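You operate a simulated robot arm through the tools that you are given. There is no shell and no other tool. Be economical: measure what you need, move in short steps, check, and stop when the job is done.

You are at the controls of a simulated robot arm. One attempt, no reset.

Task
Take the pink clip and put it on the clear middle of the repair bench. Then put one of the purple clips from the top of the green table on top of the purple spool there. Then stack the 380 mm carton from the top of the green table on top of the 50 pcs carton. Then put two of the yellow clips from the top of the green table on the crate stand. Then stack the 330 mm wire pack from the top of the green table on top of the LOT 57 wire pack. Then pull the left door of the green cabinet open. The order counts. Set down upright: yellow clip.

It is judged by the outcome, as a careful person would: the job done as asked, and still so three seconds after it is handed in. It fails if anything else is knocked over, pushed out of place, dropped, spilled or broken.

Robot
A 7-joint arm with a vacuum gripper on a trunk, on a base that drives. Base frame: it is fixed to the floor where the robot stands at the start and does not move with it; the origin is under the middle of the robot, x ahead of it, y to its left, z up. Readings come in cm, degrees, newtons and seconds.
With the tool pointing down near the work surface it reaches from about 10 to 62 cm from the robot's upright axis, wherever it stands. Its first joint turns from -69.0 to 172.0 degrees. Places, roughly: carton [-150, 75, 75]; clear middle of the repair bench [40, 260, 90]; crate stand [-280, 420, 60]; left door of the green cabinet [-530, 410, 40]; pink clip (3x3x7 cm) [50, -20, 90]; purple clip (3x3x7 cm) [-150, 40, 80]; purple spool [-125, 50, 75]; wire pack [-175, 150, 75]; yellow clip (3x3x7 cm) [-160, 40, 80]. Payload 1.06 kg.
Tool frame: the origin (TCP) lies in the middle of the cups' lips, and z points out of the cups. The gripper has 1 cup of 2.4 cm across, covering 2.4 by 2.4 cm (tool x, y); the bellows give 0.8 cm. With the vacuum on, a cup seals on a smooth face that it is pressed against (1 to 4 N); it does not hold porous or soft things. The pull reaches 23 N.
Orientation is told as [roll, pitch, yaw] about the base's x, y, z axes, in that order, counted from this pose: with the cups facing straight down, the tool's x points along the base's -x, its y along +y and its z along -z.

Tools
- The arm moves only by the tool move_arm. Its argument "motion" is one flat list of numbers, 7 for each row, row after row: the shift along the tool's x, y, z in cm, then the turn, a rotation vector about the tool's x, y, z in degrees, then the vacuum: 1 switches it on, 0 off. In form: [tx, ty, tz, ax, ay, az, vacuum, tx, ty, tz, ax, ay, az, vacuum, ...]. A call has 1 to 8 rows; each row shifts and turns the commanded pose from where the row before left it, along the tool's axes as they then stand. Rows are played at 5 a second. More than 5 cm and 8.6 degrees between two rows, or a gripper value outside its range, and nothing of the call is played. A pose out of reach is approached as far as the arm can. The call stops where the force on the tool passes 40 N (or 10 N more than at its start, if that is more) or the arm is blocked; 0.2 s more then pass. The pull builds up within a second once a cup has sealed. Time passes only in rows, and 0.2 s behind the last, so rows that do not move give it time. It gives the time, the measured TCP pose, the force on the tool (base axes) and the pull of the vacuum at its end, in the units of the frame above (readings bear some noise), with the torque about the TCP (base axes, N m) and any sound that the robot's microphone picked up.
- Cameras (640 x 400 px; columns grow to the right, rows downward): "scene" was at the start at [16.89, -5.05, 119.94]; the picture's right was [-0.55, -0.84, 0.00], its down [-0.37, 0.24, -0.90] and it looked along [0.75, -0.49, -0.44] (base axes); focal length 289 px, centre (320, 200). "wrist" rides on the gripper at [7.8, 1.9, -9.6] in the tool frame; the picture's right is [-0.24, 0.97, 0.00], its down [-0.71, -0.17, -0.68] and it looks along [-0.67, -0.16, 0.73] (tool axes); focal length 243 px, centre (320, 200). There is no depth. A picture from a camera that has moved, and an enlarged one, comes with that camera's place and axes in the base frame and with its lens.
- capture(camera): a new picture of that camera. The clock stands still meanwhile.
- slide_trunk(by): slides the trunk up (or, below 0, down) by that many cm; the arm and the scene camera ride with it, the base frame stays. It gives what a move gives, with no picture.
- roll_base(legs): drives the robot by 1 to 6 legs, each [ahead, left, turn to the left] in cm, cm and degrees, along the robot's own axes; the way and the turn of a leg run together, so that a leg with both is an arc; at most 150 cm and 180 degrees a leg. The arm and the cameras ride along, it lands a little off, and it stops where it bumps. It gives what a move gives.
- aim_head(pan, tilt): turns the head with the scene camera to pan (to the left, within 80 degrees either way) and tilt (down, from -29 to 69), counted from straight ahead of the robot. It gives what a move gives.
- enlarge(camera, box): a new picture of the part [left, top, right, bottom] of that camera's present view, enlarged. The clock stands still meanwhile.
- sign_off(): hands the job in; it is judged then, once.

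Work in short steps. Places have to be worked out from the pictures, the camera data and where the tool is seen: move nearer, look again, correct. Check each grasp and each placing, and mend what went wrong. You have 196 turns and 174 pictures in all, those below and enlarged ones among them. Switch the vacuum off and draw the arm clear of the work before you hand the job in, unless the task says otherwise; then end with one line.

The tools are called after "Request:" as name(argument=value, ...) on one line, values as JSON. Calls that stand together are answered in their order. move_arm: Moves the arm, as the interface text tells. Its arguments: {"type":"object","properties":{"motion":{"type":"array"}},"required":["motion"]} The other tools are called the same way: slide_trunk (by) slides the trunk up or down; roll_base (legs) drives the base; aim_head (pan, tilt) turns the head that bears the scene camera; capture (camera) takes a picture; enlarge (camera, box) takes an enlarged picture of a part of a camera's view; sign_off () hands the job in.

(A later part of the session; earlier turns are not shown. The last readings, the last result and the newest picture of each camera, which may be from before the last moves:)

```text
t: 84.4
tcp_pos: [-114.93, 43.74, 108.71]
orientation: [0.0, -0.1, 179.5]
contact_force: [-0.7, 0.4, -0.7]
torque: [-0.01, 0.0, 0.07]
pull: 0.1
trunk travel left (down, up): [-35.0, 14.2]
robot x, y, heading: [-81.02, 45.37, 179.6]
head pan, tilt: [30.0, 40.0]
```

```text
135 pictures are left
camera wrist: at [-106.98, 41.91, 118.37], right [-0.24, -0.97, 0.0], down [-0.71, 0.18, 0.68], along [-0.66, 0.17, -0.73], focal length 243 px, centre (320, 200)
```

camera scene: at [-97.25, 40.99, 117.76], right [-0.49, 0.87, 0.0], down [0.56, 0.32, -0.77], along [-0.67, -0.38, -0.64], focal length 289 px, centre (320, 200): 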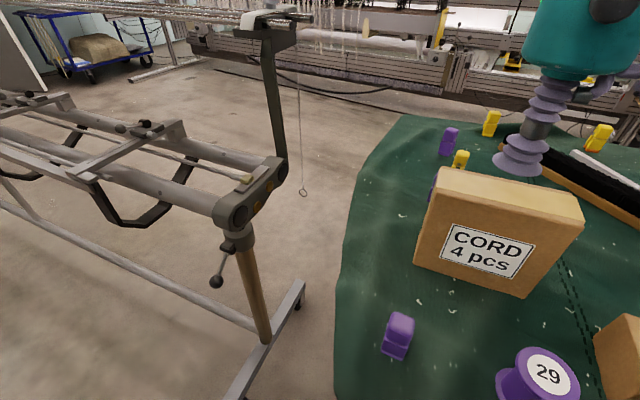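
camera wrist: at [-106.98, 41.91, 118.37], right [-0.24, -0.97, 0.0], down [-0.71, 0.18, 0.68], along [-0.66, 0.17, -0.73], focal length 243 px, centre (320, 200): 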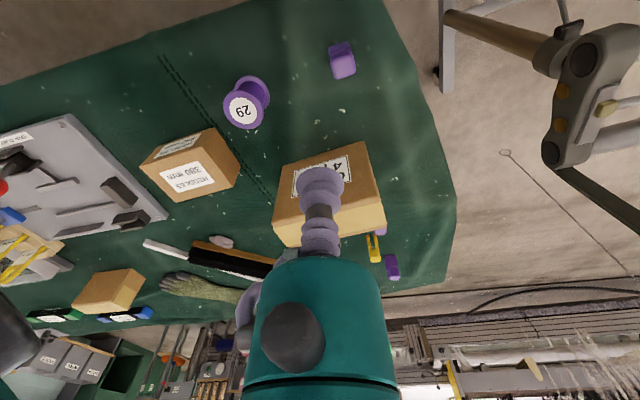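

Good view of the clip and spool in both cameras. I'll enlarge both to triangulate.

Request:
enlarge(camera="scene", box=[360, 290, 600, 400])

Request:
enlarge(camera="wrist", box=[210, 20, 370, 140])

```text
2.67 times, centred on (480, 345) of scene
camera zoom: at [-97.25, 40.99, 117.76], right [-0.49, 0.87, 0.0], down [0.56, 0.32, -0.77], along [-0.67, -0.38, -0.64], focal length 771 px, centre (-107, -187)
```

zoom: 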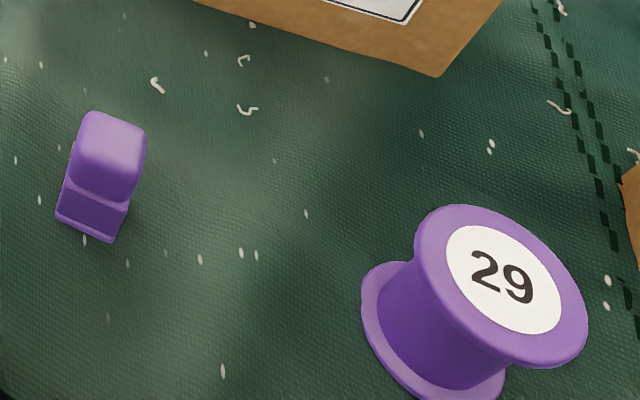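

```text
3.33 times, centred on (290, 80) of wrist
camera zoom: at [-106.98, 41.91, 118.37], right [-0.24, -0.97, 0.0], down [-0.71, 0.18, 0.68], along [-0.66, 0.17, -0.73], focal length 809 px, centre (420, 600)
```

zoom: 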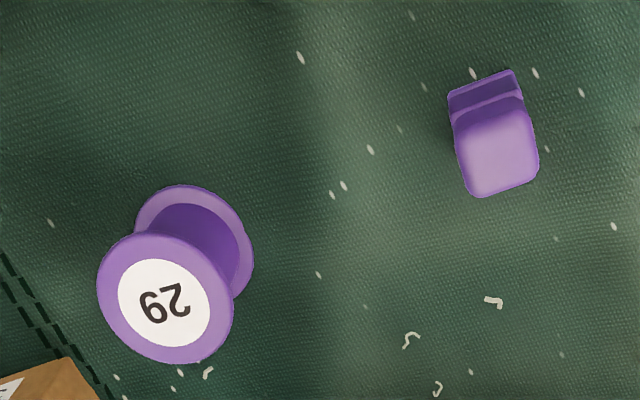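

Triangulated: clip top ≈(-115.3, 41.2, 87.0) and spool top ≈(-117.3, 55.0, 87.0). I'll lower over the clip to z≈91 and check.

Request:
move_arm(motion=[-0.4, 2.6, 3, 0, 0, 0, 0, 0, 0, 5, 0, 0, 0, 0, 0, 0, 5, 0, 0, 0, 0, 0, 0, 4.5, 0, 0, 0, 0])

Request:
enlarge(camera="scene", box=[340, 280, 460, 380])

Request:
enlarge(camera="wrist", box=[240, 80, 400, 200])

```text
t: 85.4
tcp_pos: [-115.7, 41.35, 90.99]
orientation: [0.0, -0.1, 179.7]
contact_force: [0.0, 0.0, 0.0]
torque: [0.0, -0.01, -0.02]
pull: 0.0
trunk travel left (down, up): [-35.0, 14.2]
robot x, y, heading: [-81.16, 45.12, 179.6]
head pan, tilt: [30.0, 40.0]
```

```text
4.00 times, centred on (400, 330) of scene
camera zoom: at [-97.26, 40.99, 117.75], right [-0.49, 0.87, 0.0], down [0.56, 0.32, -0.77], along [-0.67, -0.38, -0.64], focal length 1156 px, centre (0, -320)
```

zoom: 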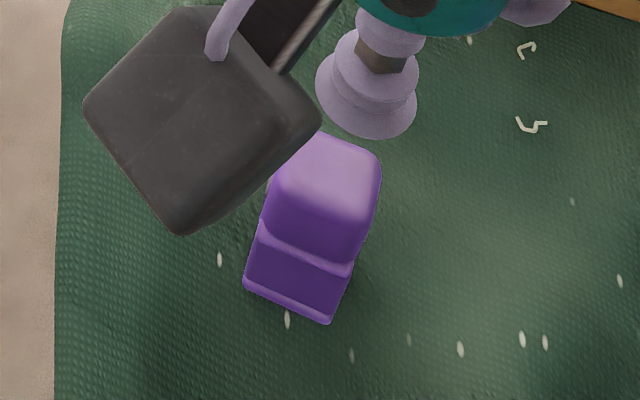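

```text
3.33 times, centred on (320, 140) of wrist
camera zoom: at [-107.66, 39.37, 100.56], right [-0.24, -0.97, 0.0], down [-0.71, 0.18, 0.69], along [-0.67, 0.17, -0.73], focal length 809 px, centre (320, 400)
```

zoom: 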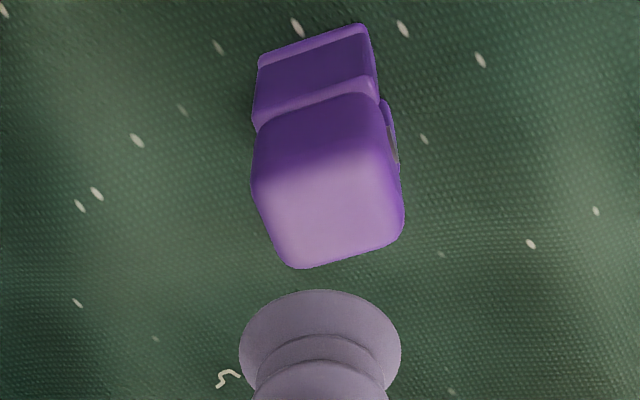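

Refined clip top: (-115.25, 41.1, 87.2). I'll correct the position and press down with vacuum.

Request:
move_arm(motion=[0.4, 0.25, 1.5, 0, 0, 0, 1, 0, 0, 1.5, 0, 0, 0, 1, 0, 0, 0.6, 0, 0, 0, 1, 0, 0, 0.3, 0, 0, 0, 1, 0, 0, 0.3, 0, 0, 0, 1, 0, 0, 0.2, 0, 0, 0, 1, 0, 0, 0, 0, 0, 0, 1])

```text
t: 87.0
tcp_pos: [-114.92, 40.98, 86.75]
orientation: [0.1, -0.1, 179.5]
contact_force: [0.3, 0.2, 0.2]
torque: [-0.04, 0.02, -0.02]
pull: 0.1
trunk travel left (down, up): [-35.0, 14.2]
robot x, y, heading: [-81.15, 45.18, 179.6]
head pan, tilt: [30.0, 40.0]
```

Request:
move_arm(motion=[-0.2, 0, 0.3, 0, 0, 0, 1, 0, 0, 0.2, 0, 0, 0, 1, 0, 0, 0.2, 0, 0, 0, 1, 0, 0, 0, 0, 0, 0, 1, 0, 0, 0, 0, 0, 0, 1])

Request:
enlarge(camera="wrist", box=[240, 80, 400, 200])

```text
t: 88.2
tcp_pos: [-115.23, 41.08, 86.22]
orientation: [0.1, 0.0, 179.5]
contact_force: [0.8, 0.2, 3.5]
torque: [-0.02, 0.02, 0.01]
pull: 0.2
trunk travel left (down, up): [-35.0, 14.2]
robot x, y, heading: [-80.75, 45.12, 179.3]
head pan, tilt: [30.0, 40.0]
```

```text
3.33 times, centred on (320, 140) of wrist
camera zoom: at [-107.23, 39.06, 95.8], right [-0.24, -0.97, 0.0], down [-0.71, 0.18, 0.68], along [-0.66, 0.17, -0.73], focal length 809 px, centre (320, 400)
```

zoom: 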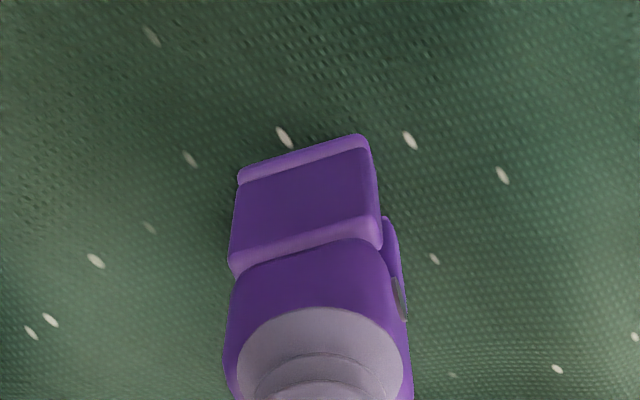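

Contact but no seal, and the cup sits toward the near edge, as it did with the pink clip. I'll rise, shift 0.8 cm outward, and press again.

Request:
move_arm(motion=[0, 0, -0.8, 0, 0, 0, 1, -0.8, 0.05, 0, 0, 0, 0, 1, 0, 0, 0.5, 0, 0, 0, 1, 0, 0, 0.3, 0, 0, 0, 1, 0, 0, 0.1, 0, 0, 0, 1, 0, 0, 0, 0, 0, 0, 1, 0, 0, 0, 0, 0, 0, 1])

Request:
enlarge(camera="wrist", box=[240, 80, 400, 200])

```text
t: 89.8
tcp_pos: [-115.82, 41.04, 85.92]
orientation: [0.1, 0.0, 179.5]
contact_force: [-1.4, -0.6, 13.5]
torque: [0.03, 0.02, 0.03]
pull: 22.8
trunk travel left (down, up): [-35.0, 14.2]
robot x, y, heading: [-81.3, 45.07, 179.9]
head pan, tilt: [30.0, 40.0]
```

```text
3.33 times, centred on (320, 140) of wrist
camera zoom: at [-107.97, 39.0, 95.64], right [-0.24, -0.97, 0.0], down [-0.71, 0.18, 0.68], along [-0.66, 0.17, -0.73], focal length 809 px, centre (320, 400)
```

zoom: 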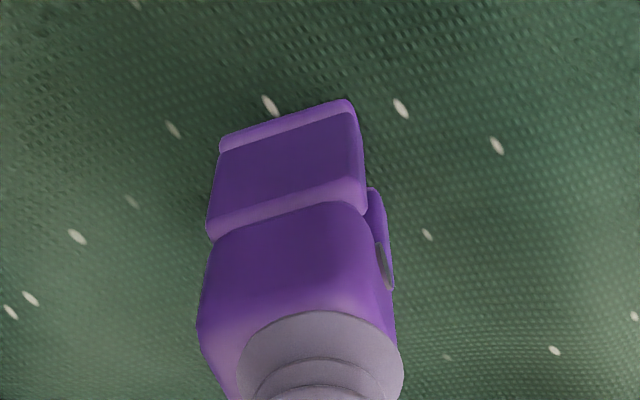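

Sealed (22.8 N). I'll lift and move above the spool, stopping at z≈98 to check.

Request:
move_arm(motion=[0, 0, -4, 0, 0, 0, 1, 0, 0, -4, 0, 0, 0, 1, 0, 0, -4, 0, 0, 0, 1, -0.5, -4.5, 0, 0, 0, 0, 1, -0.5, -4.6, 0, 0, 0, 0, 1, -0.4, -4.6, 0, 0, 0, 0, 1])

Request:
aim_head(pan=0, tilt=45)

Request:
capture(camera="scene")

Request:
capture(camera="wrist")

```text
t: 91.2
tcp_pos: [-117.24, 54.62, 97.97]
orientation: [0.1, 0.1, 179.6]
contact_force: [-0.6, 0.4, -0.3]
torque: [-0.04, 0.04, 0.0]
pull: 23.0
trunk travel left (down, up): [-35.0, 14.2]
robot x, y, heading: [-81.33, 45.34, 179.6]
head pan, tilt: [30.0, 40.0]
```

```text
t: 92.1
tcp_pos: [-117.22, 54.65, 97.98]
orientation: [0.1, 0.0, 179.5]
contact_force: [-0.6, -0.1, 0.0]
torque: [0.04, 0.01, 0.01]
pull: 22.4
trunk travel left (down, up): [-35.0, 14.2]
robot x, y, heading: [-80.96, 44.93, 180.0]
head pan, tilt: [0.0, 45.0]
```

```text
128 pictures are left
camera scene: at [-97.99, 45.24, 117.03], right [0.01, 1.0, 0.0], down [0.71, 0.0, -0.71], along [-0.71, 0.0, -0.71], focal length 289 px, centre (320, 200)
```

scene: 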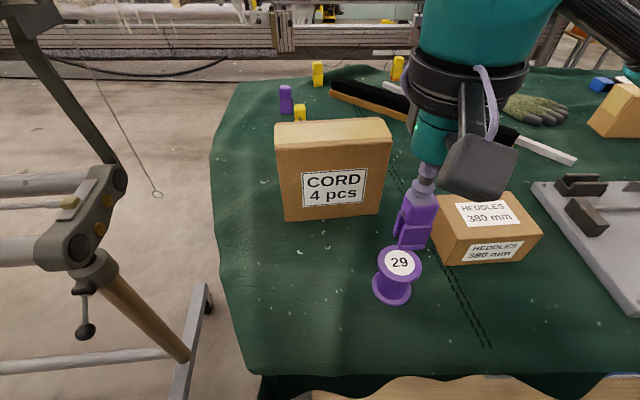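

```text
127 pictures are left
camera wrist: at [-109.29, 52.64, 107.59], right [-0.24, -0.97, 0.0], down [-0.71, 0.18, 0.68], along [-0.66, 0.17, -0.73], focal length 243 px, centre (320, 200)
```

wrist: 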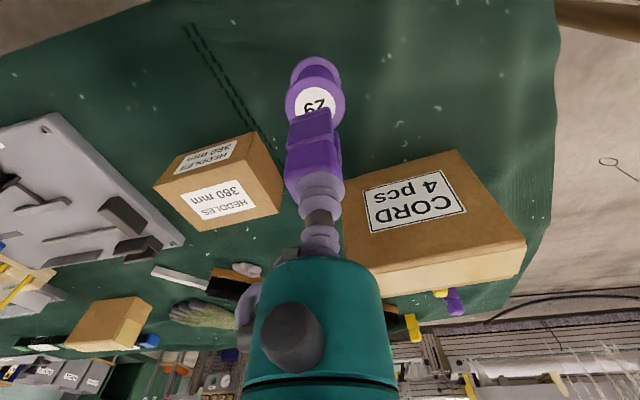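

The spool top is at (-116.9, 55.0), so the clip is centred over it. I'll descend slowly.

Request:
move_arm(motion=[0.2, 0, 1.5, 0, 0, 0, 1, 0, 0, 1.5, 0, 0, 0, 1, 0, 0, 0.4, 0, 0, 0, 1, 0, 0, 0, 0, 0, 0, 1])

Request:
enlarge(camera="scene", box=[350, 170, 470, 310])

Request:
enlarge(camera="wrist", box=[260, 40, 380, 160])

```text
t: 93.1
tcp_pos: [-117.17, 54.75, 94.65]
orientation: [0.1, 0.0, 179.4]
contact_force: [-0.4, 0.7, -0.9]
torque: [-0.01, -0.01, -0.01]
pull: 23.4
trunk travel left (down, up): [-35.0, 14.2]
robot x, y, heading: [-80.68, 45.21, 179.5]
head pan, tilt: [0.0, 45.0]
```

```text
2.86 times, centred on (410, 240) of scene
camera zoom: at [-97.99, 45.25, 117.03], right [0.01, 1.0, 0.0], down [0.71, -0.01, -0.71], along [-0.71, 0.01, -0.71], focal length 826 px, centre (63, 86)
```

zoom: 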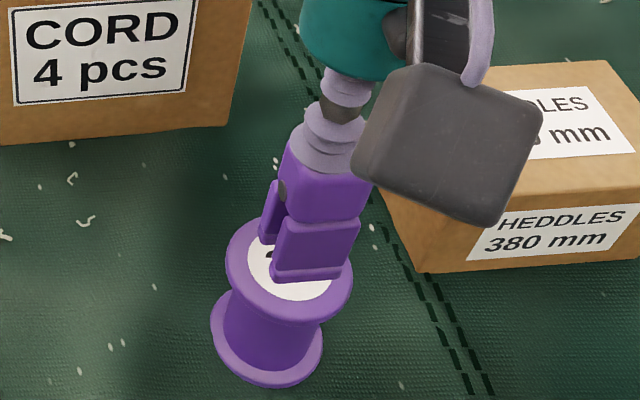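

```text
3.33 times, centred on (320, 100) of wrist
camera zoom: at [-109.15, 52.69, 104.22], right [-0.24, -0.97, 0.0], down [-0.71, 0.18, 0.68], along [-0.66, 0.17, -0.73], focal length 809 px, centre (320, 533)
```

zoom: 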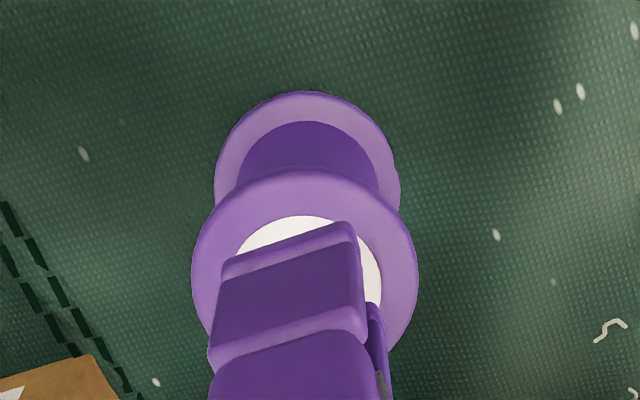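

The clip should go 0.25 cm in -y and 0.3 cm outward. Then I'll lower it in small steps.

Request:
move_arm(motion=[-0.3, 0.25, 0.2, 0, 0, 0, 1, 0, 0, 0.3, 0, 0, 0, 1, 0, 0, 0.2, 0, 0, 0, 1, 0, 0, 0, 0, 0, 0, 1])

Request:
enlarge(camera="scene", box=[350, 170, 470, 310])

Request:
enlarge(camera="wrist", box=[260, 40, 380, 160])

```text
t: 94.1
tcp_pos: [-117.2, 54.45, 93.99]
orientation: [0.1, 0.0, 179.5]
contact_force: [0.1, -0.5, -1.3]
torque: [0.0, -0.01, -0.02]
pull: 22.7
trunk travel left (down, up): [-35.0, 14.2]
robot x, y, heading: [-80.9, 45.43, 179.5]
head pan, tilt: [0.0, 45.0]
```

```text
2.86 times, centred on (410, 240) of scene
camera zoom: at [-97.99, 45.24, 117.03], right [0.01, 1.0, 0.0], down [0.71, -0.01, -0.71], along [-0.71, 0.01, -0.71], focal length 826 px, centre (63, 86)
```

zoom: 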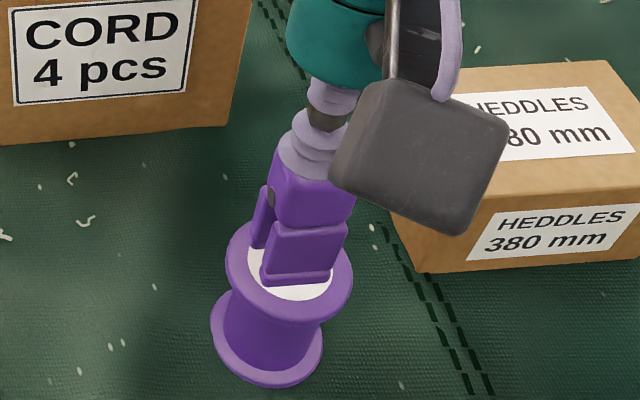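

```text
3.33 times, centred on (320, 100) of wrist
camera zoom: at [-109.42, 52.45, 103.58], right [-0.24, -0.97, 0.0], down [-0.71, 0.18, 0.68], along [-0.66, 0.17, -0.73], focal length 809 px, centre (320, 533)
```

zoom: 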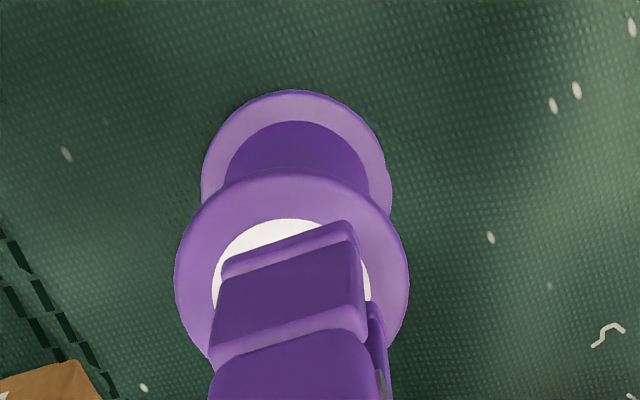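

Well centred. I'll continue in small steps down to contact.

Request:
move_arm(motion=[0, 0, 0.3, 0, 0, 0, 1, 0, 0, 0.3, 0, 0, 0, 1, 0, 0, 0, 0, 0, 0, 1])

```text
t: 94.9
tcp_pos: [-117.25, 54.44, 93.28]
orientation: [0.1, -0.1, 179.5]
contact_force: [-0.3, -0.1, -0.7]
torque: [0.02, 0.0, 0.01]
pull: 23.3
trunk travel left (down, up): [-35.0, 14.2]
robot x, y, heading: [-81.07, 45.6, 179.4]
head pan, tilt: [0.0, 45.0]
```

Request:
move_arm(motion=[0, 0, 0.25, 0, 0, 0, 1, 0, 0, 0.2, 0, 0, 0, 1, 0, 0, 0, 0, 0, 0, 1])

Request:
enlarge(camera="scene", box=[350, 170, 470, 310])

```text
t: 95.7
tcp_pos: [-117.34, 54.4, 92.86]
orientation: [0.1, 0.0, 179.5]
contact_force: [-0.3, 0.2, -1.3]
torque: [0.0, -0.01, 0.0]
pull: 22.7
trunk travel left (down, up): [-35.0, 14.2]
robot x, y, heading: [-81.38, 44.94, 179.6]
head pan, tilt: [0.0, 45.0]
```

```text
2.86 times, centred on (410, 240) of scene
camera zoom: at [-97.99, 45.25, 117.03], right [0.01, 1.0, 0.0], down [0.71, -0.01, -0.71], along [-0.71, 0.01, -0.71], focal length 826 px, centre (63, 86)
```

zoom: 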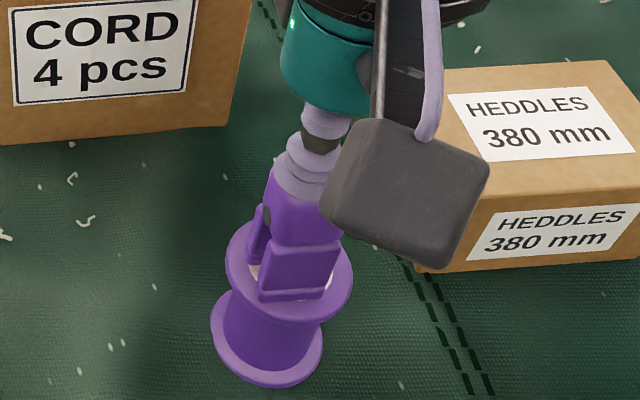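

Request:
move_arm(motion=[-0.2, 0, 0.2, 0, 0, 0, 1, 0, 0, 0.2, 0, 0, 0, 1, 0, 0, 0, 0, 0, 0, 1])

```text
t: 96.5
tcp_pos: [-117.35, 54.45, 92.53]
orientation: [0.0, -0.1, 179.5]
contact_force: [-0.9, -0.2, 18.4]
torque: [0.04, 0.0, 0.01]
pull: 22.5
trunk travel left (down, up): [-35.0, 14.2]
robot x, y, heading: [-81.1, 45.22, 179.8]
head pan, tilt: [0.0, 45.0]
```

Contact. I'll ease up, release, and rise.

Request:
move_arm(motion=[0, 0, -0.15, 0, 0, 0, 1, 0, 0, 0, 0, 0, 0, 0, 0, 0, 0, 0, 0, 0, 0, 0, 0, 0, 0, 0, 0, 0, 0, 0, -0.3, 0, 0, 0, 0, 0, 0, -1, 0, 0, 0, 0, 0, 0, -4, 0, 0, 0, 0, 0, 0, -5, 0, 0, 0, 0])

Request:
capture(camera="scene")

Request:
capture(camera="wrist")

```text
t: 98.3
tcp_pos: [-117.45, 54.2, 103.11]
orientation: [0.0, 0.0, 179.5]
contact_force: [0.5, -0.2, 0.3]
torque: [0.0, -0.01, 0.03]
pull: 0.0
trunk travel left (down, up): [-35.0, 14.2]
robot x, y, heading: [-81.12, 44.88, 179.8]
head pan, tilt: [0.0, 45.0]
```

```text
121 pictures are left
camera scene: at [-97.96, 45.23, 117.03], right [0.01, 1.0, 0.0], down [0.71, -0.01, -0.71], along [-0.71, 0.01, -0.71], focal length 289 px, centre (320, 200)
```

scene: 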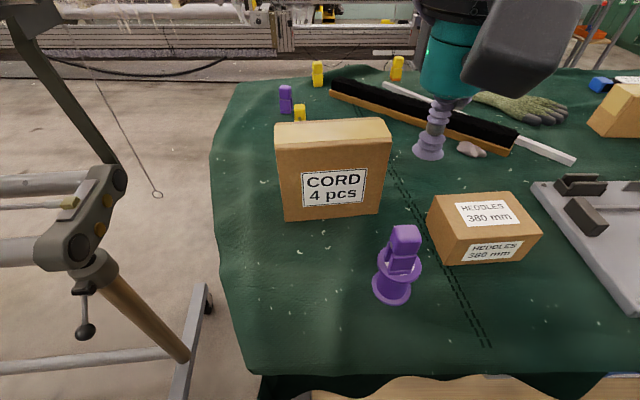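

```text
120 pictures are left
camera wrist: at [-109.58, 52.21, 112.75], right [-0.24, -0.97, 0.0], down [-0.71, 0.18, 0.68], along [-0.66, 0.17, -0.73], focal length 243 px, centre (320, 200)
```

wrist: 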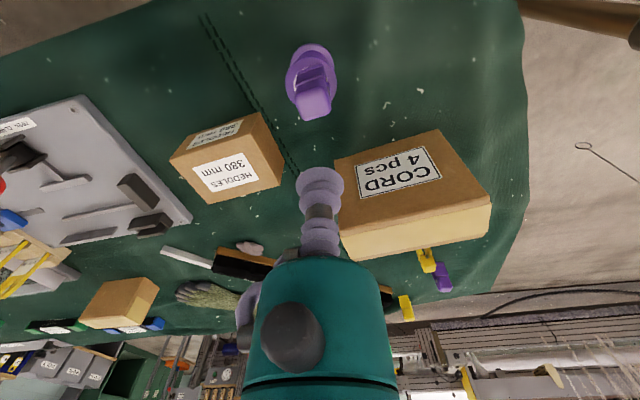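

The purple clip stands on the spool. Next I'll look for the 50 pcs carton by panning right.

Request:
aim_head(pan=-35, tilt=35)

Request:
capture(camera="scene")

Request:
enlarge(camera="wrist", box=[0, 220, 260, 400])

```text
t: 99.3
tcp_pos: [-117.4, 54.17, 102.96]
orientation: [0.0, 0.0, 179.5]
contact_force: [0.2, 0.5, 0.7]
torque: [0.04, -0.02, 0.0]
pull: 0.0
trunk travel left (down, up): [-35.0, 14.2]
robot x, y, heading: [-80.64, 44.74, 179.6]
head pan, tilt: [-35.0, 35.0]
```

```text
119 pictures are left
camera scene: at [-97.03, 50.28, 118.51], right [0.58, 0.82, 0.0], down [0.47, -0.33, -0.82], along [-0.67, 0.47, -0.57], focal length 289 px, centre (320, 200)
```

scene: 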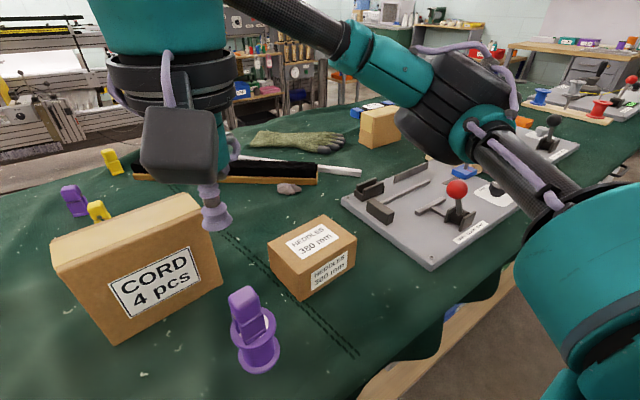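

```text
2.22 times, centred on (130, 310) of wrist
camera zoom: at [-109.61, 52.23, 112.66], right [-0.24, -0.97, 0.0], down [-0.71, 0.18, 0.68], along [-0.66, 0.17, -0.73], focal length 539 px, centre (742, -44)
```

zoom: 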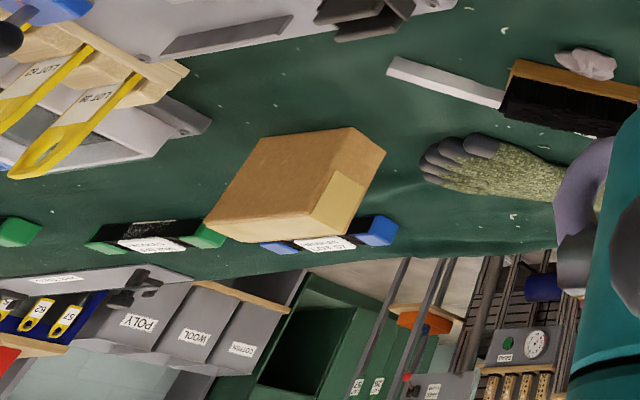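

A plain carton sits at the back near the wire packs, with its label probably facing away. I'll raise the arm and drive along the table for a better look.

Request:
move_arm(motion=[0, 0, -5, 0, 0, 0, 0, 4, -2, -1, 0, 0, 0, 0])

Request:
roll_base(legs=[[0, -65, 0]])

Request:
aim_head(pan=-10, tilt=30)

Request:
capture(camera="scene")

Request:
capture(camera="wrist")

```text
t: 100.0
tcp_pos: [-113.37, 56.41, 109.04]
orientation: [0.1, 0.0, 179.5]
contact_force: [0.7, -0.1, 0.3]
torque: [-0.01, 0.0, 0.01]
pull: 0.1
trunk travel left (down, up): [-35.0, 14.2]
robot x, y, heading: [-81.08, 45.29, 179.6]
head pan, tilt: [-35.0, 35.0]
```

```text
t: 106.0
tcp_pos: [-112.73, 120.28, 108.95]
orientation: [0.1, 0.0, 179.1]
contact_force: [0.3, -0.4, 1.2]
torque: [0.01, 0.04, 0.01]
pull: 0.0
trunk travel left (down, up): [-35.0, 14.2]
robot x, y, heading: [-80.02, 108.77, 179.2]
head pan, tilt: [-35.0, 35.0]
```

```text
t: 106.9
tcp_pos: [-112.51, 120.3, 108.91]
orientation: [0.1, 0.0, 179.0]
contact_force: [-0.8, -0.8, -0.8]
torque: [-0.01, 0.03, -0.02]
pull: 0.1
trunk travel left (down, up): [-35.0, 14.2]
robot x, y, heading: [-80.1, 108.82, 179.2]
head pan, tilt: [-10.0, 30.0]
```

```text
117 pictures are left
camera scene: at [-98.01, 110.67, 119.29], right [0.19, 0.98, 0.0], down [0.49, -0.09, -0.87], along [-0.85, 0.16, -0.5], focal length 289 px, centre (320, 200)
```

scene: 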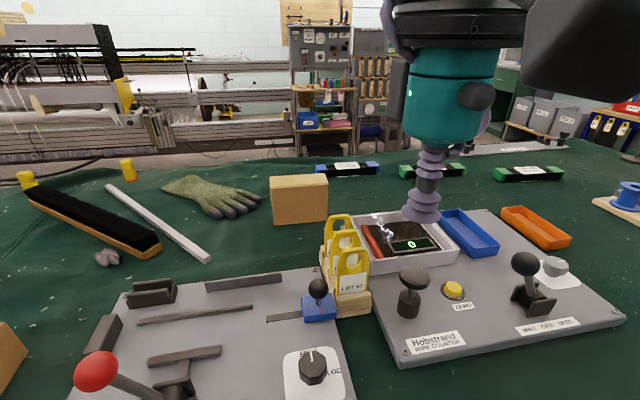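

```text
116 pictures are left
camera wrist: at [-104.72, 118.2, 118.6], right [-0.25, -0.97, 0.0], down [-0.71, 0.18, 0.68], along [-0.66, 0.17, -0.73], focal length 243 px, centre (320, 200)
```

wrist: 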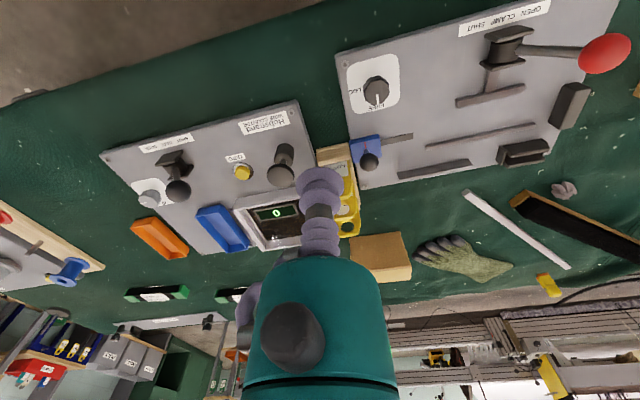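

The packs and the plain carton are on the far side of the table. I'll enlarge to read the labels.

Request:
enlarge(camera="scene", box=[260, 140, 580, 240])

Request:
enlarge(camera="scene", box=[0, 60, 300, 200])

```text
2.00 times, centred on (420, 190) of scene
camera zoom: at [-98.01, 110.67, 119.29], right [0.19, 0.98, 0.0], down [0.49, -0.09, -0.87], along [-0.85, 0.16, -0.5], focal length 578 px, centre (120, 220)
```

zoom: 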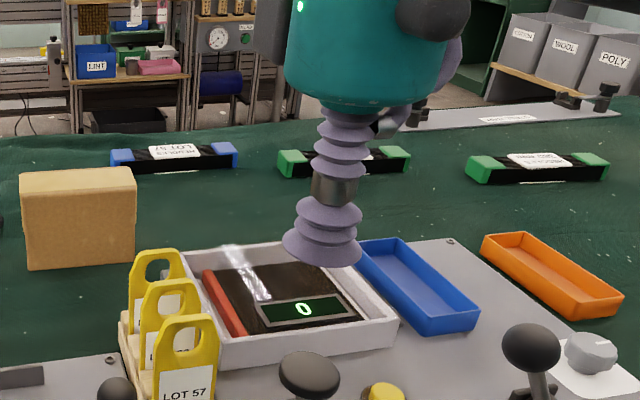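

```text
2.13 times, centred on (150, 130) of scene
camera zoom: at [-98.01, 110.67, 119.29], right [0.19, 0.98, 0.0], down [0.49, -0.09, -0.87], along [-0.85, 0.16, -0.5], focal length 617 px, centre (683, 349)
```

zoom: 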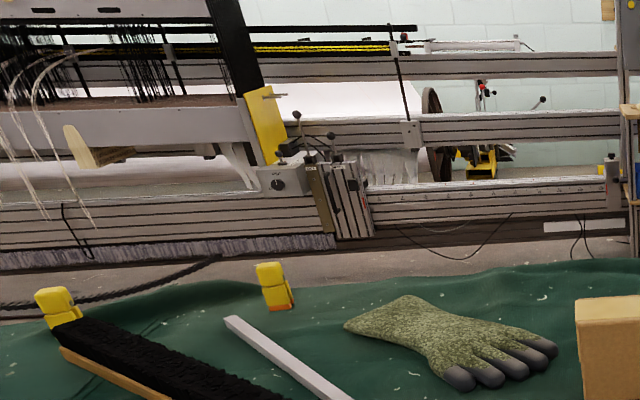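

The blue pack reads LOT 57, and the carton at the back needs approach from the far side, which has free floor. First I'll go back for the 380 mm carton.

Request:
roll_base(legs=[[0, 45, 0]])

Request:
aim_head(pan=20, tilt=45)

Request:
capture(camera="scene")

Request:
capture(camera="wrist")

```text
t: 111.3
tcp_pos: [-113.33, 76.1, 108.97]
orientation: [0.1, 0.1, 178.7]
contact_force: [-0.1, 0.8, -0.6]
torque: [-0.02, 0.01, 0.0]
pull: 0.0
trunk travel left (down, up): [-35.0, 14.2]
robot x, y, heading: [-81.39, 64.21, 178.5]
head pan, tilt: [-10.0, 30.0]
```

```text
t: 112.3
tcp_pos: [-113.33, 76.03, 109.09]
orientation: [0.2, 0.0, 178.7]
contact_force: [-0.1, 0.6, -0.2]
torque: [-0.04, 0.01, -0.04]
pull: 0.0
trunk travel left (down, up): [-35.0, 14.2]
robot x, y, heading: [-80.93, 64.61, 178.7]
head pan, tilt: [20.0, 45.0]
```

```text
113 pictures are left
camera scene: at [-97.64, 62.07, 117.03], right [-0.32, 0.95, 0.0], down [0.67, 0.23, -0.71], along [-0.67, -0.23, -0.71], focal length 289 px, centre (320, 200)
```

scene: 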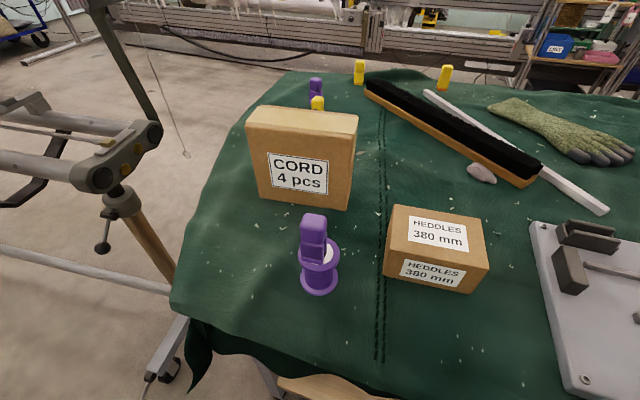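

```text
112 pictures are left
camera wrist: at [-105.47, 74.02, 118.6], right [-0.26, -0.97, 0.0], down [-0.7, 0.19, 0.68], along [-0.66, 0.17, -0.73], focal length 243 px, centre (320, 200)
```

wrist: 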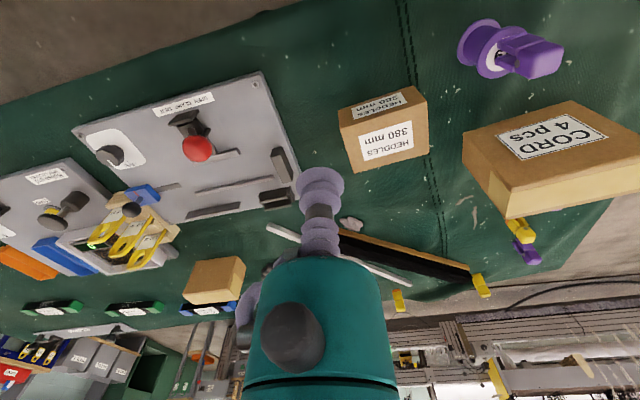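

The carton's top centre is at about (-125.2, 69.0, 87). I'll move above it and check.

Request:
move_arm(motion=[-4, 2.4, 0, 0, 0, 0, 0, -4, 2.4, 0, 0, 0, 0, 0, -3.8, 2.4, 0, 0, 0, 0, 0, 0, 0, 5, 0, 0, 0, 0, 0, 0, 5, 0, 0, 0, 0, 0, 0, 5, 0, 0, 0, 0, 0, 0, 3, 0, 0, 0, 0])

Request:
capture(camera="scene")

Request:
capture(camera="wrist")

```text
t: 113.9
tcp_pos: [-125.26, 69.11, 90.84]
orientation: [0.1, 0.0, 178.7]
contact_force: [0.4, 1.0, 0.2]
torque: [-0.03, 0.04, 0.0]
pull: 0.0
trunk travel left (down, up): [-35.0, 14.2]
robot x, y, heading: [-81.29, 64.35, 178.7]
head pan, tilt: [20.0, 45.0]
```

```text
111 pictures are left
camera scene: at [-97.65, 62.07, 117.03], right [-0.32, 0.95, 0.0], down [0.67, 0.23, -0.71], along [-0.67, -0.23, -0.71], focal length 289 px, centre (320, 200)
```

scene: 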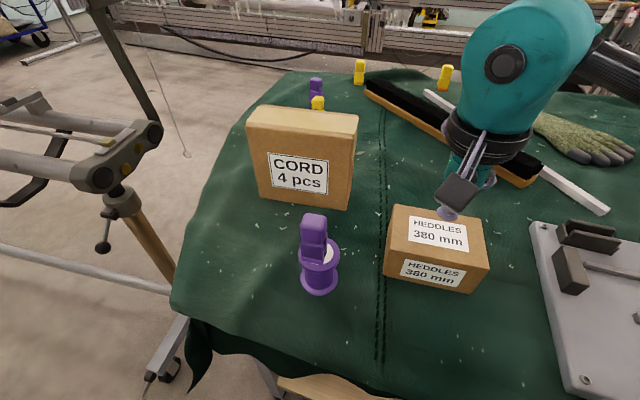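

```text
110 pictures are left
camera wrist: at [-117.33, 67.06, 100.5], right [-0.26, -0.97, 0.0], down [-0.7, 0.19, 0.69], along [-0.66, 0.17, -0.73], focal length 243 px, centre (320, 200)
```

wrist: 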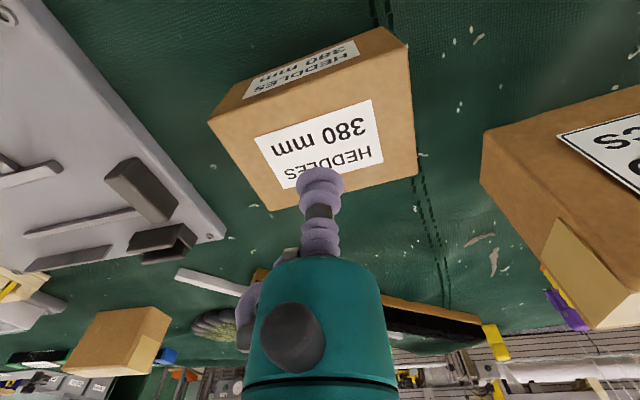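

The face diagonals cross right under the TCP, so it's centred. I'll press with vacuum.

Request:
move_arm(motion=[0, 0, 2, 0, 0, 0, 1, 0, 0, 1.2, 0, 0, 0, 1, 0, 0, 0.5, 0, 0, 0, 1, 0, 0, 0.4, 0, 0, 0, 1, 0, 0, 0.3, 0, 0, 0, 1, 0, 0, 0, 0, 0, 0, 1])

```text
t: 115.3
tcp_pos: [-125.31, 69.0, 86.54]
orientation: [0.1, 0.0, 178.8]
contact_force: [2.2, 0.9, -0.8]
torque: [0.05, -0.03, -0.02]
pull: 22.8
trunk travel left (down, up): [-35.0, 14.2]
robot x, y, heading: [-80.77, 64.63, 178.9]
head pan, tilt: [20.0, 45.0]
```

Sealed. I'll lift straight up and check it hangs level.

Request:
move_arm(motion=[0, 0, -1, 0, 0, 0, 1, 0, 0, -2, 0, 0, 0, 1, 0, 0, -4, 0, 0, 0, 1, 0, 0, -4, 0, 0, 0, 1, 0, 0, -4, 0, 0, 0, 1, 0, 0, -5, 0, 0, 0, 1, 0, 0, -2, 0, 0, 0, 1])

Request:
capture(camera="scene")

```text
t: 116.9
tcp_pos: [-125.38, 69.15, 108.62]
orientation: [0.0, 0.1, 178.8]
contact_force: [0.3, -1.0, -3.2]
torque: [0.0, -0.04, -0.01]
pull: 22.8
trunk travel left (down, up): [-35.0, 14.2]
robot x, y, heading: [-81.04, 64.54, 178.7]
head pan, tilt: [20.0, 45.0]
```

```text
109 pictures are left
camera scene: at [-97.66, 62.06, 117.02], right [-0.32, 0.95, 0.0], down [0.67, 0.23, -0.71], along [-0.67, -0.23, -0.71], focal length 289 px, centre (320, 200)
```

scene: 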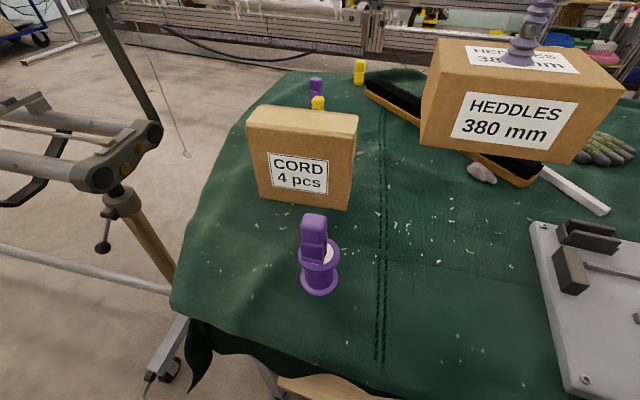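

It hangs level. I'll retract a bit, then drive back and along to the aisle past the table's +y end.

Request:
move_arm(motion=[4, -2, 0, 0, 0, 0, 1, 3, -1, 0, 0, 0, 0, 1])

Request:
roll_base(legs=[[-35, 0, 0], [0, -140, 1.2], [0, -135, 0]])

Request:
aim_head(pan=25, tilt=25)

Request:
capture(camera="scene")

```text
t: 117.5
tcp_pos: [-118.46, 72.08, 108.53]
orientation: [0.1, 0.1, 178.8]
contact_force: [0.3, -1.0, -4.1]
torque: [0.0, 0.0, -0.02]
pull: 22.7
trunk travel left (down, up): [-35.0, 14.2]
robot x, y, heading: [-80.95, 64.72, 178.9]
head pan, tilt: [20.0, 45.0]
```

```text
t: 143.3
tcp_pos: [-79.19, 344.4, 108.52]
orientation: [0.1, 0.1, 178.5]
contact_force: [-0.4, -0.7, -4.5]
torque: [-0.01, -0.02, 0.01]
pull: 22.8
trunk travel left (down, up): [-35.0, 14.2]
robot x, y, heading: [-41.67, 336.62, 178.4]
head pan, tilt: [20.0, 45.0]
```

```text
t: 144.1
tcp_pos: [-79.28, 344.52, 108.5]
orientation: [0.0, 0.0, 178.5]
contact_force: [0.2, 0.6, -4.6]
torque: [-0.01, -0.05, -0.03]
pull: 22.4
trunk travel left (down, up): [-35.0, 14.2]
robot x, y, heading: [-41.88, 336.66, 178.5]
head pan, tilt: [25.0, 25.0]
```

```text
108 pictures are left
camera scene: at [-59.11, 333.34, 120.07], right [-0.4, 0.92, 0.0], down [0.39, 0.17, -0.91], along [-0.83, -0.36, -0.42], focal length 289 px, centre (320, 200)
```

scene: 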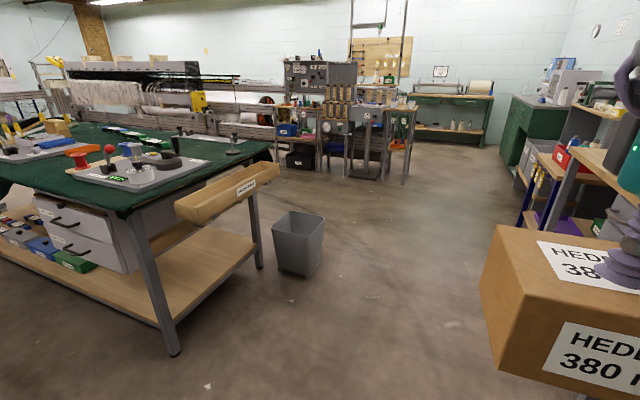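

The aisle is clear (bin near (-190, 260), table far edge at x≈-187). I'll drive along -x, then down the far side of the table.

Request:
roll_base(legs=[[145, 0, 1.5], [58, 0, 0]])

Request:
aim_head(pan=60, tilt=25)

Request:
capture(camera="scene")

```text
t: 154.3
tcp_pos: [-284.23, 340.59, 108.51]
orientation: [0.1, 0.0, -178.5]
contact_force: [-0.3, -0.1, -4.0]
torque: [-0.01, -0.05, 0.0]
pull: 23.5
trunk travel left (down, up): [-35.0, 14.2]
robot x, y, heading: [-246.57, 334.79, -178.4]
head pan, tilt: [25.0, 25.0]
```

```text
t: 155.3
tcp_pos: [-284.14, 340.48, 108.55]
orientation: [0.1, 0.1, -178.5]
contact_force: [-0.3, -0.6, -4.0]
torque: [0.0, -0.03, 0.0]
pull: 23.0
trunk travel left (down, up): [-35.0, 14.2]
robot x, y, heading: [-246.65, 334.97, -178.8]
head pan, tilt: [60.0, 25.0]
```

```text
107 pictures are left
camera scene: at [-259.67, 326.45, 120.08], right [-0.88, 0.48, 0.0], down [0.2, 0.37, -0.91], along [-0.43, -0.8, -0.42], focal length 289 px, centre (320, 200)
```

scene: 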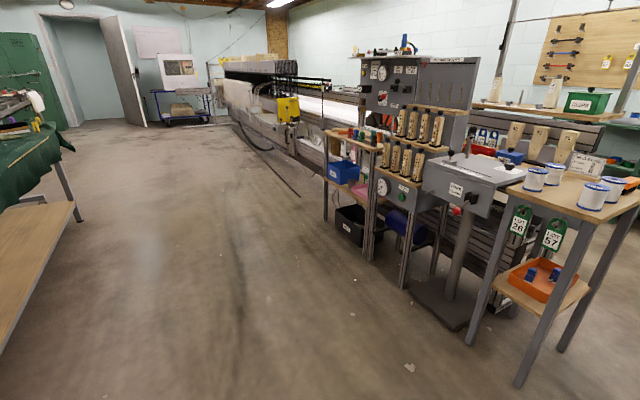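

Wide clear aisle. I'll drive left to y≈118 and turn to face the table.

Request:
roll_base(legs=[[0, 115, 0], [0, 100, 0], [0, 0, 178]])

Request:
aim_head(pan=10, tilt=28)

Request:
capture(camera="scene")

Request:
capture(camera="wrist")

```text
t: 181.7
tcp_pos: [-207.0, 110.92, 108.59]
orientation: [0.1, 0.0, -2.3]
contact_force: [0.0, -0.3, -4.5]
torque: [0.01, 0.02, 0.01]
pull: 22.9
trunk travel left (down, up): [-35.0, 14.2]
robot x, y, heading: [-244.34, 119.71, -2.2]
head pan, tilt: [60.0, 25.0]
```

```text
t: 182.8
tcp_pos: [-206.89, 111.06, 108.61]
orientation: [0.1, 0.0, -2.3]
contact_force: [0.1, -0.6, -4.3]
torque: [0.04, 0.02, -0.03]
pull: 23.3
trunk travel left (down, up): [-35.0, 14.2]
robot x, y, heading: [-244.35, 119.25, -2.5]
head pan, tilt: [10.0, 28.0]
```

```text
106 pictures are left
camera scene: at [-226.0, 120.09, 119.6], right [0.13, -0.99, 0.0], down [-0.47, -0.06, -0.88], along [0.87, 0.12, -0.47], focal length 289 px, centre (320, 200)
```

scene: 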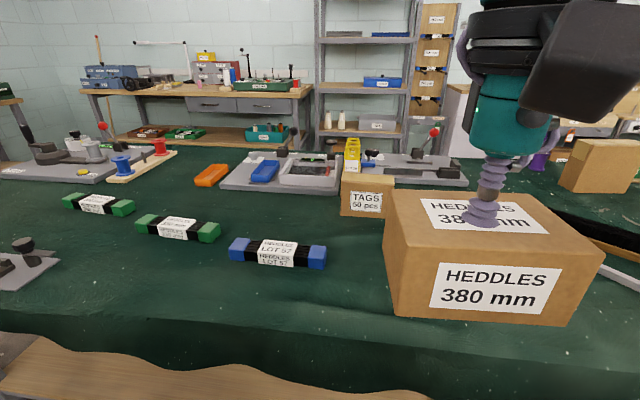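

```text
105 pictures are left
camera wrist: at [-214.51, 113.23, 118.14], right [0.28, 0.96, 0.0], down [0.7, -0.2, 0.68], along [0.66, -0.19, -0.73], focal length 243 px, centre (320, 200)
```

wrist: 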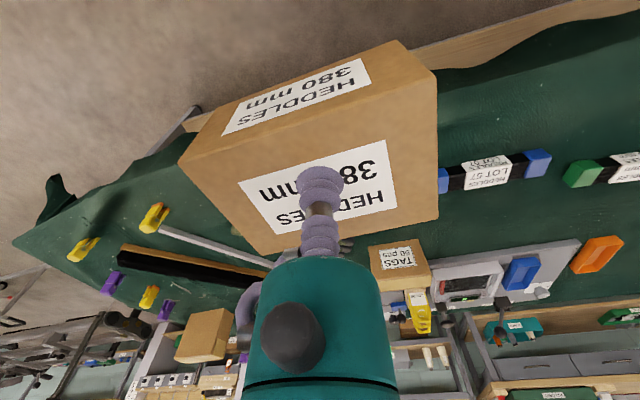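

The carton by the wire packs is "TAGS 50 pcs", at about (-157, 116.5) with its top near z≈91. I'll drive closer to the table.

Request:
roll_base(legs=[[25, 0, 2.3]])

Request:
aim_head(pan=25, tilt=35)

Request:
capture(camera="scene")

Request:
capture(camera="wrist")

```text
t: 184.7
tcp_pos: [-181.3, 111.94, 108.54]
orientation: [0.0, 0.1, -0.2]
contact_force: [0.4, 0.9, -4.8]
torque: [-0.03, 0.05, -0.02]
pull: 22.9
trunk travel left (down, up): [-35.0, 14.2]
robot x, y, heading: [-219.2, 118.98, -0.1]
head pan, tilt: [10.0, 28.0]
```

```text
t: 185.4
tcp_pos: [-181.2, 111.92, 108.5]
orientation: [0.2, 0.0, -0.1]
contact_force: [-0.6, 0.0, -3.9]
torque: [0.03, 0.02, -0.03]
pull: 22.9
trunk travel left (down, up): [-35.0, 14.2]
robot x, y, heading: [-218.92, 118.71, -0.1]
head pan, tilt: [25.0, 35.0]
```

```text
104 pictures are left
camera scene: at [-201.71, 122.37, 118.51], right [0.42, -0.91, 0.0], down [-0.52, -0.24, -0.82], along [0.74, 0.34, -0.57], focal length 289 px, centre (320, 200)
```

scene: 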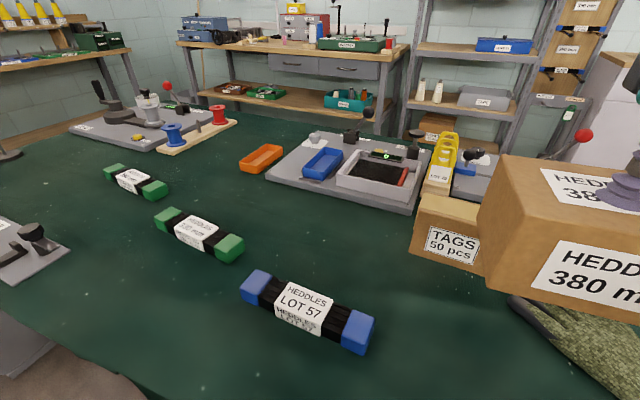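

```text
103 pictures are left
camera wrist: at [-188.97, 113.84, 118.14], right [0.24, 0.97, 0.0], down [0.71, -0.17, 0.68], along [0.66, -0.16, -0.73], focal length 243 px, centre (320, 200)
```

wrist: 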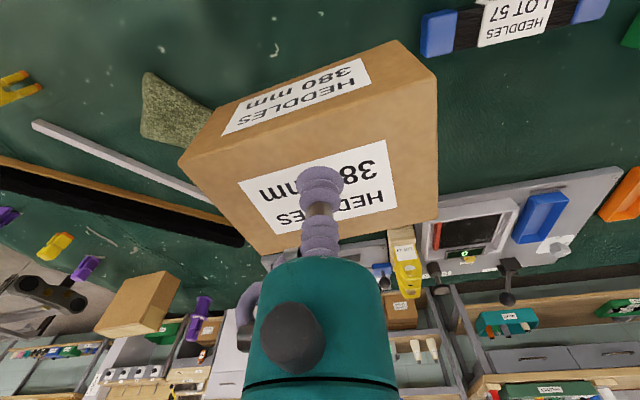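

The held box blocks the view. I'll move it 15 cm to the right and look at the target carton.

Request:
move_arm(motion=[0, -5, 0, 0, 0, 0, 1, 0, -5, 0, 0, 0, 0, 1, 0, -5, 0, 0, 0, 0, 1, 0, -4, 0, 0, 0, 0, 1])

Request:
enlarge(camera="scene", box=[360, 130, 560, 290])

Request:
capture(camera="wrist")

```text
t: 186.4
tcp_pos: [-181.46, 92.62, 108.41]
orientation: [0.1, 0.0, -0.1]
contact_force: [0.1, 0.2, -3.9]
torque: [0.02, 0.03, 0.0]
pull: 22.6
trunk travel left (down, up): [-35.0, 14.2]
robot x, y, heading: [-218.69, 118.74, -0.3]
head pan, tilt: [25.0, 35.0]
```

```text
2.50 times, centred on (460, 210) of scene
camera zoom: at [-201.74, 122.33, 118.51], right [0.42, -0.91, 0.0], down [-0.52, -0.24, -0.82], along [0.74, 0.34, -0.57], focal length 723 px, centre (-30, 175)
```

zoom: 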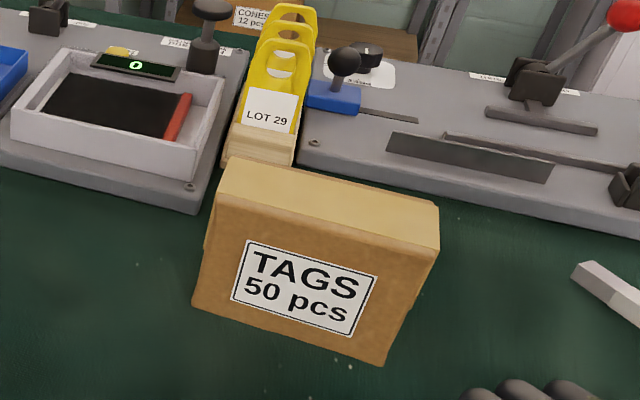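

```text
101 pictures are left
camera wrist: at [-189.14, 94.54, 118.05], right [0.24, 0.97, 0.0], down [0.71, -0.17, 0.68], along [0.67, -0.16, -0.73], focal length 243 px, centre (320, 200)
```

wrist: 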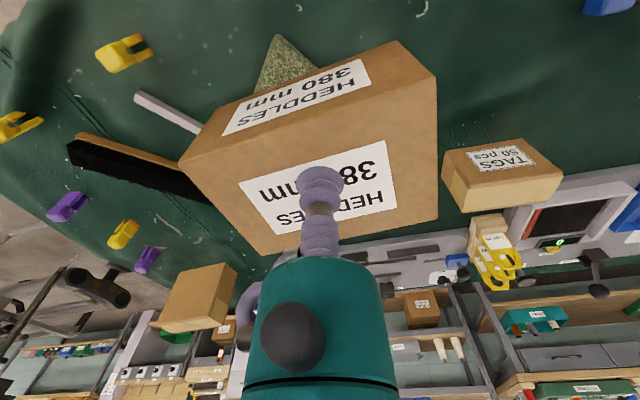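

The target carton's top is at x -159.3…-154.4, y 110…123.3, z≈89.5, centred at (-157, 116.8). I'll carry the box over it at height.

Request:
move_arm(motion=[0, 5, 0, 0, 0, 0, 1, 0, 5, 0, 0, 0, 0, 1, 0, 5, 0, 0, 0, 0, 1, -3, 4, 0, 0, 0, 0, 1, -4, 2.5, 0, 0, 0, 0, 1, -4.5, 1.5, 0, 0, 0, 0, 1, -4.5, 1.2, 0, 0, 0, 0, 1, -4, 0, 0, 0, 0, 0, 1])

Request:
move_arm(motion=[-4, 0, 0, 0, 0, 0, 1, 0, 0, 3, 0, 0, 0, 1, 0, 0, 0, 0, 0, 0, 1])

Request:
capture(camera="scene")

Request:
capture(camera="wrist")

```text
t: 188.2
tcp_pos: [-161.34, 117.31, 108.61]
orientation: [-0.1, 0.0, 0.1]
contact_force: [0.5, -1.0, -4.6]
torque: [0.0, 0.04, 0.02]
pull: 23.2
trunk travel left (down, up): [-35.0, 14.2]
robot x, y, heading: [-219.13, 118.86, -0.1]
head pan, tilt: [25.0, 35.0]
```

```text
t: 189.0
tcp_pos: [-161.36, 117.17, 105.58]
orientation: [0.1, 0.0, -0.1]
contact_force: [-0.1, 0.7, -4.0]
torque: [-0.01, 0.04, 0.01]
pull: 22.8
out of reach, approached as far as the arm can: row 1
trunk travel left (down, up): [-35.0, 14.2]
robot x, y, heading: [-219.18, 118.63, 0.2]
head pan, tilt: [25.0, 35.0]
```

```text
100 pictures are left
camera scene: at [-201.71, 122.38, 118.5], right [0.42, -0.91, 0.0], down [-0.52, -0.24, -0.82], along [0.74, 0.34, -0.57], focal length 289 px, centre (320, 200)
```

scene: 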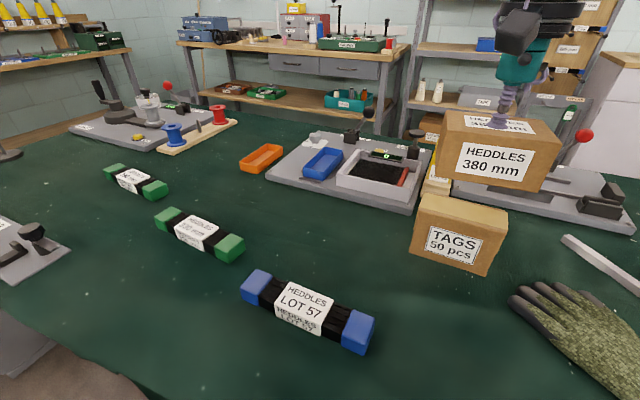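

```text
99 pictures are left
camera wrist: at [-169.04, 119.0, 115.11], right [0.24, 0.97, 0.0], down [0.71, -0.17, 0.68], along [0.67, -0.16, -0.73], focal length 243 px, centre (320, 200)
```

wrist: 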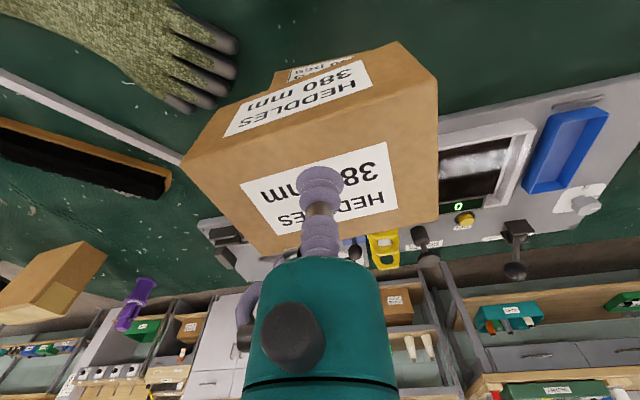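

The arm is at its reach limit, 4 cm short. I'll creep the base forward 4 cm.

Request:
roll_base(legs=[[4.2, 0, 0]])

```text
t: 189.9
tcp_pos: [-156.96, 117.18, 105.54]
orientation: [0.1, 0.1, -0.3]
contact_force: [0.2, 0.6, -4.1]
torque: [0.0, 0.08, -0.04]
pull: 22.9
trunk travel left (down, up): [-35.0, 14.2]
robot x, y, heading: [-214.7, 118.85, -0.1]
head pan, tilt: [25.0, 35.0]
```

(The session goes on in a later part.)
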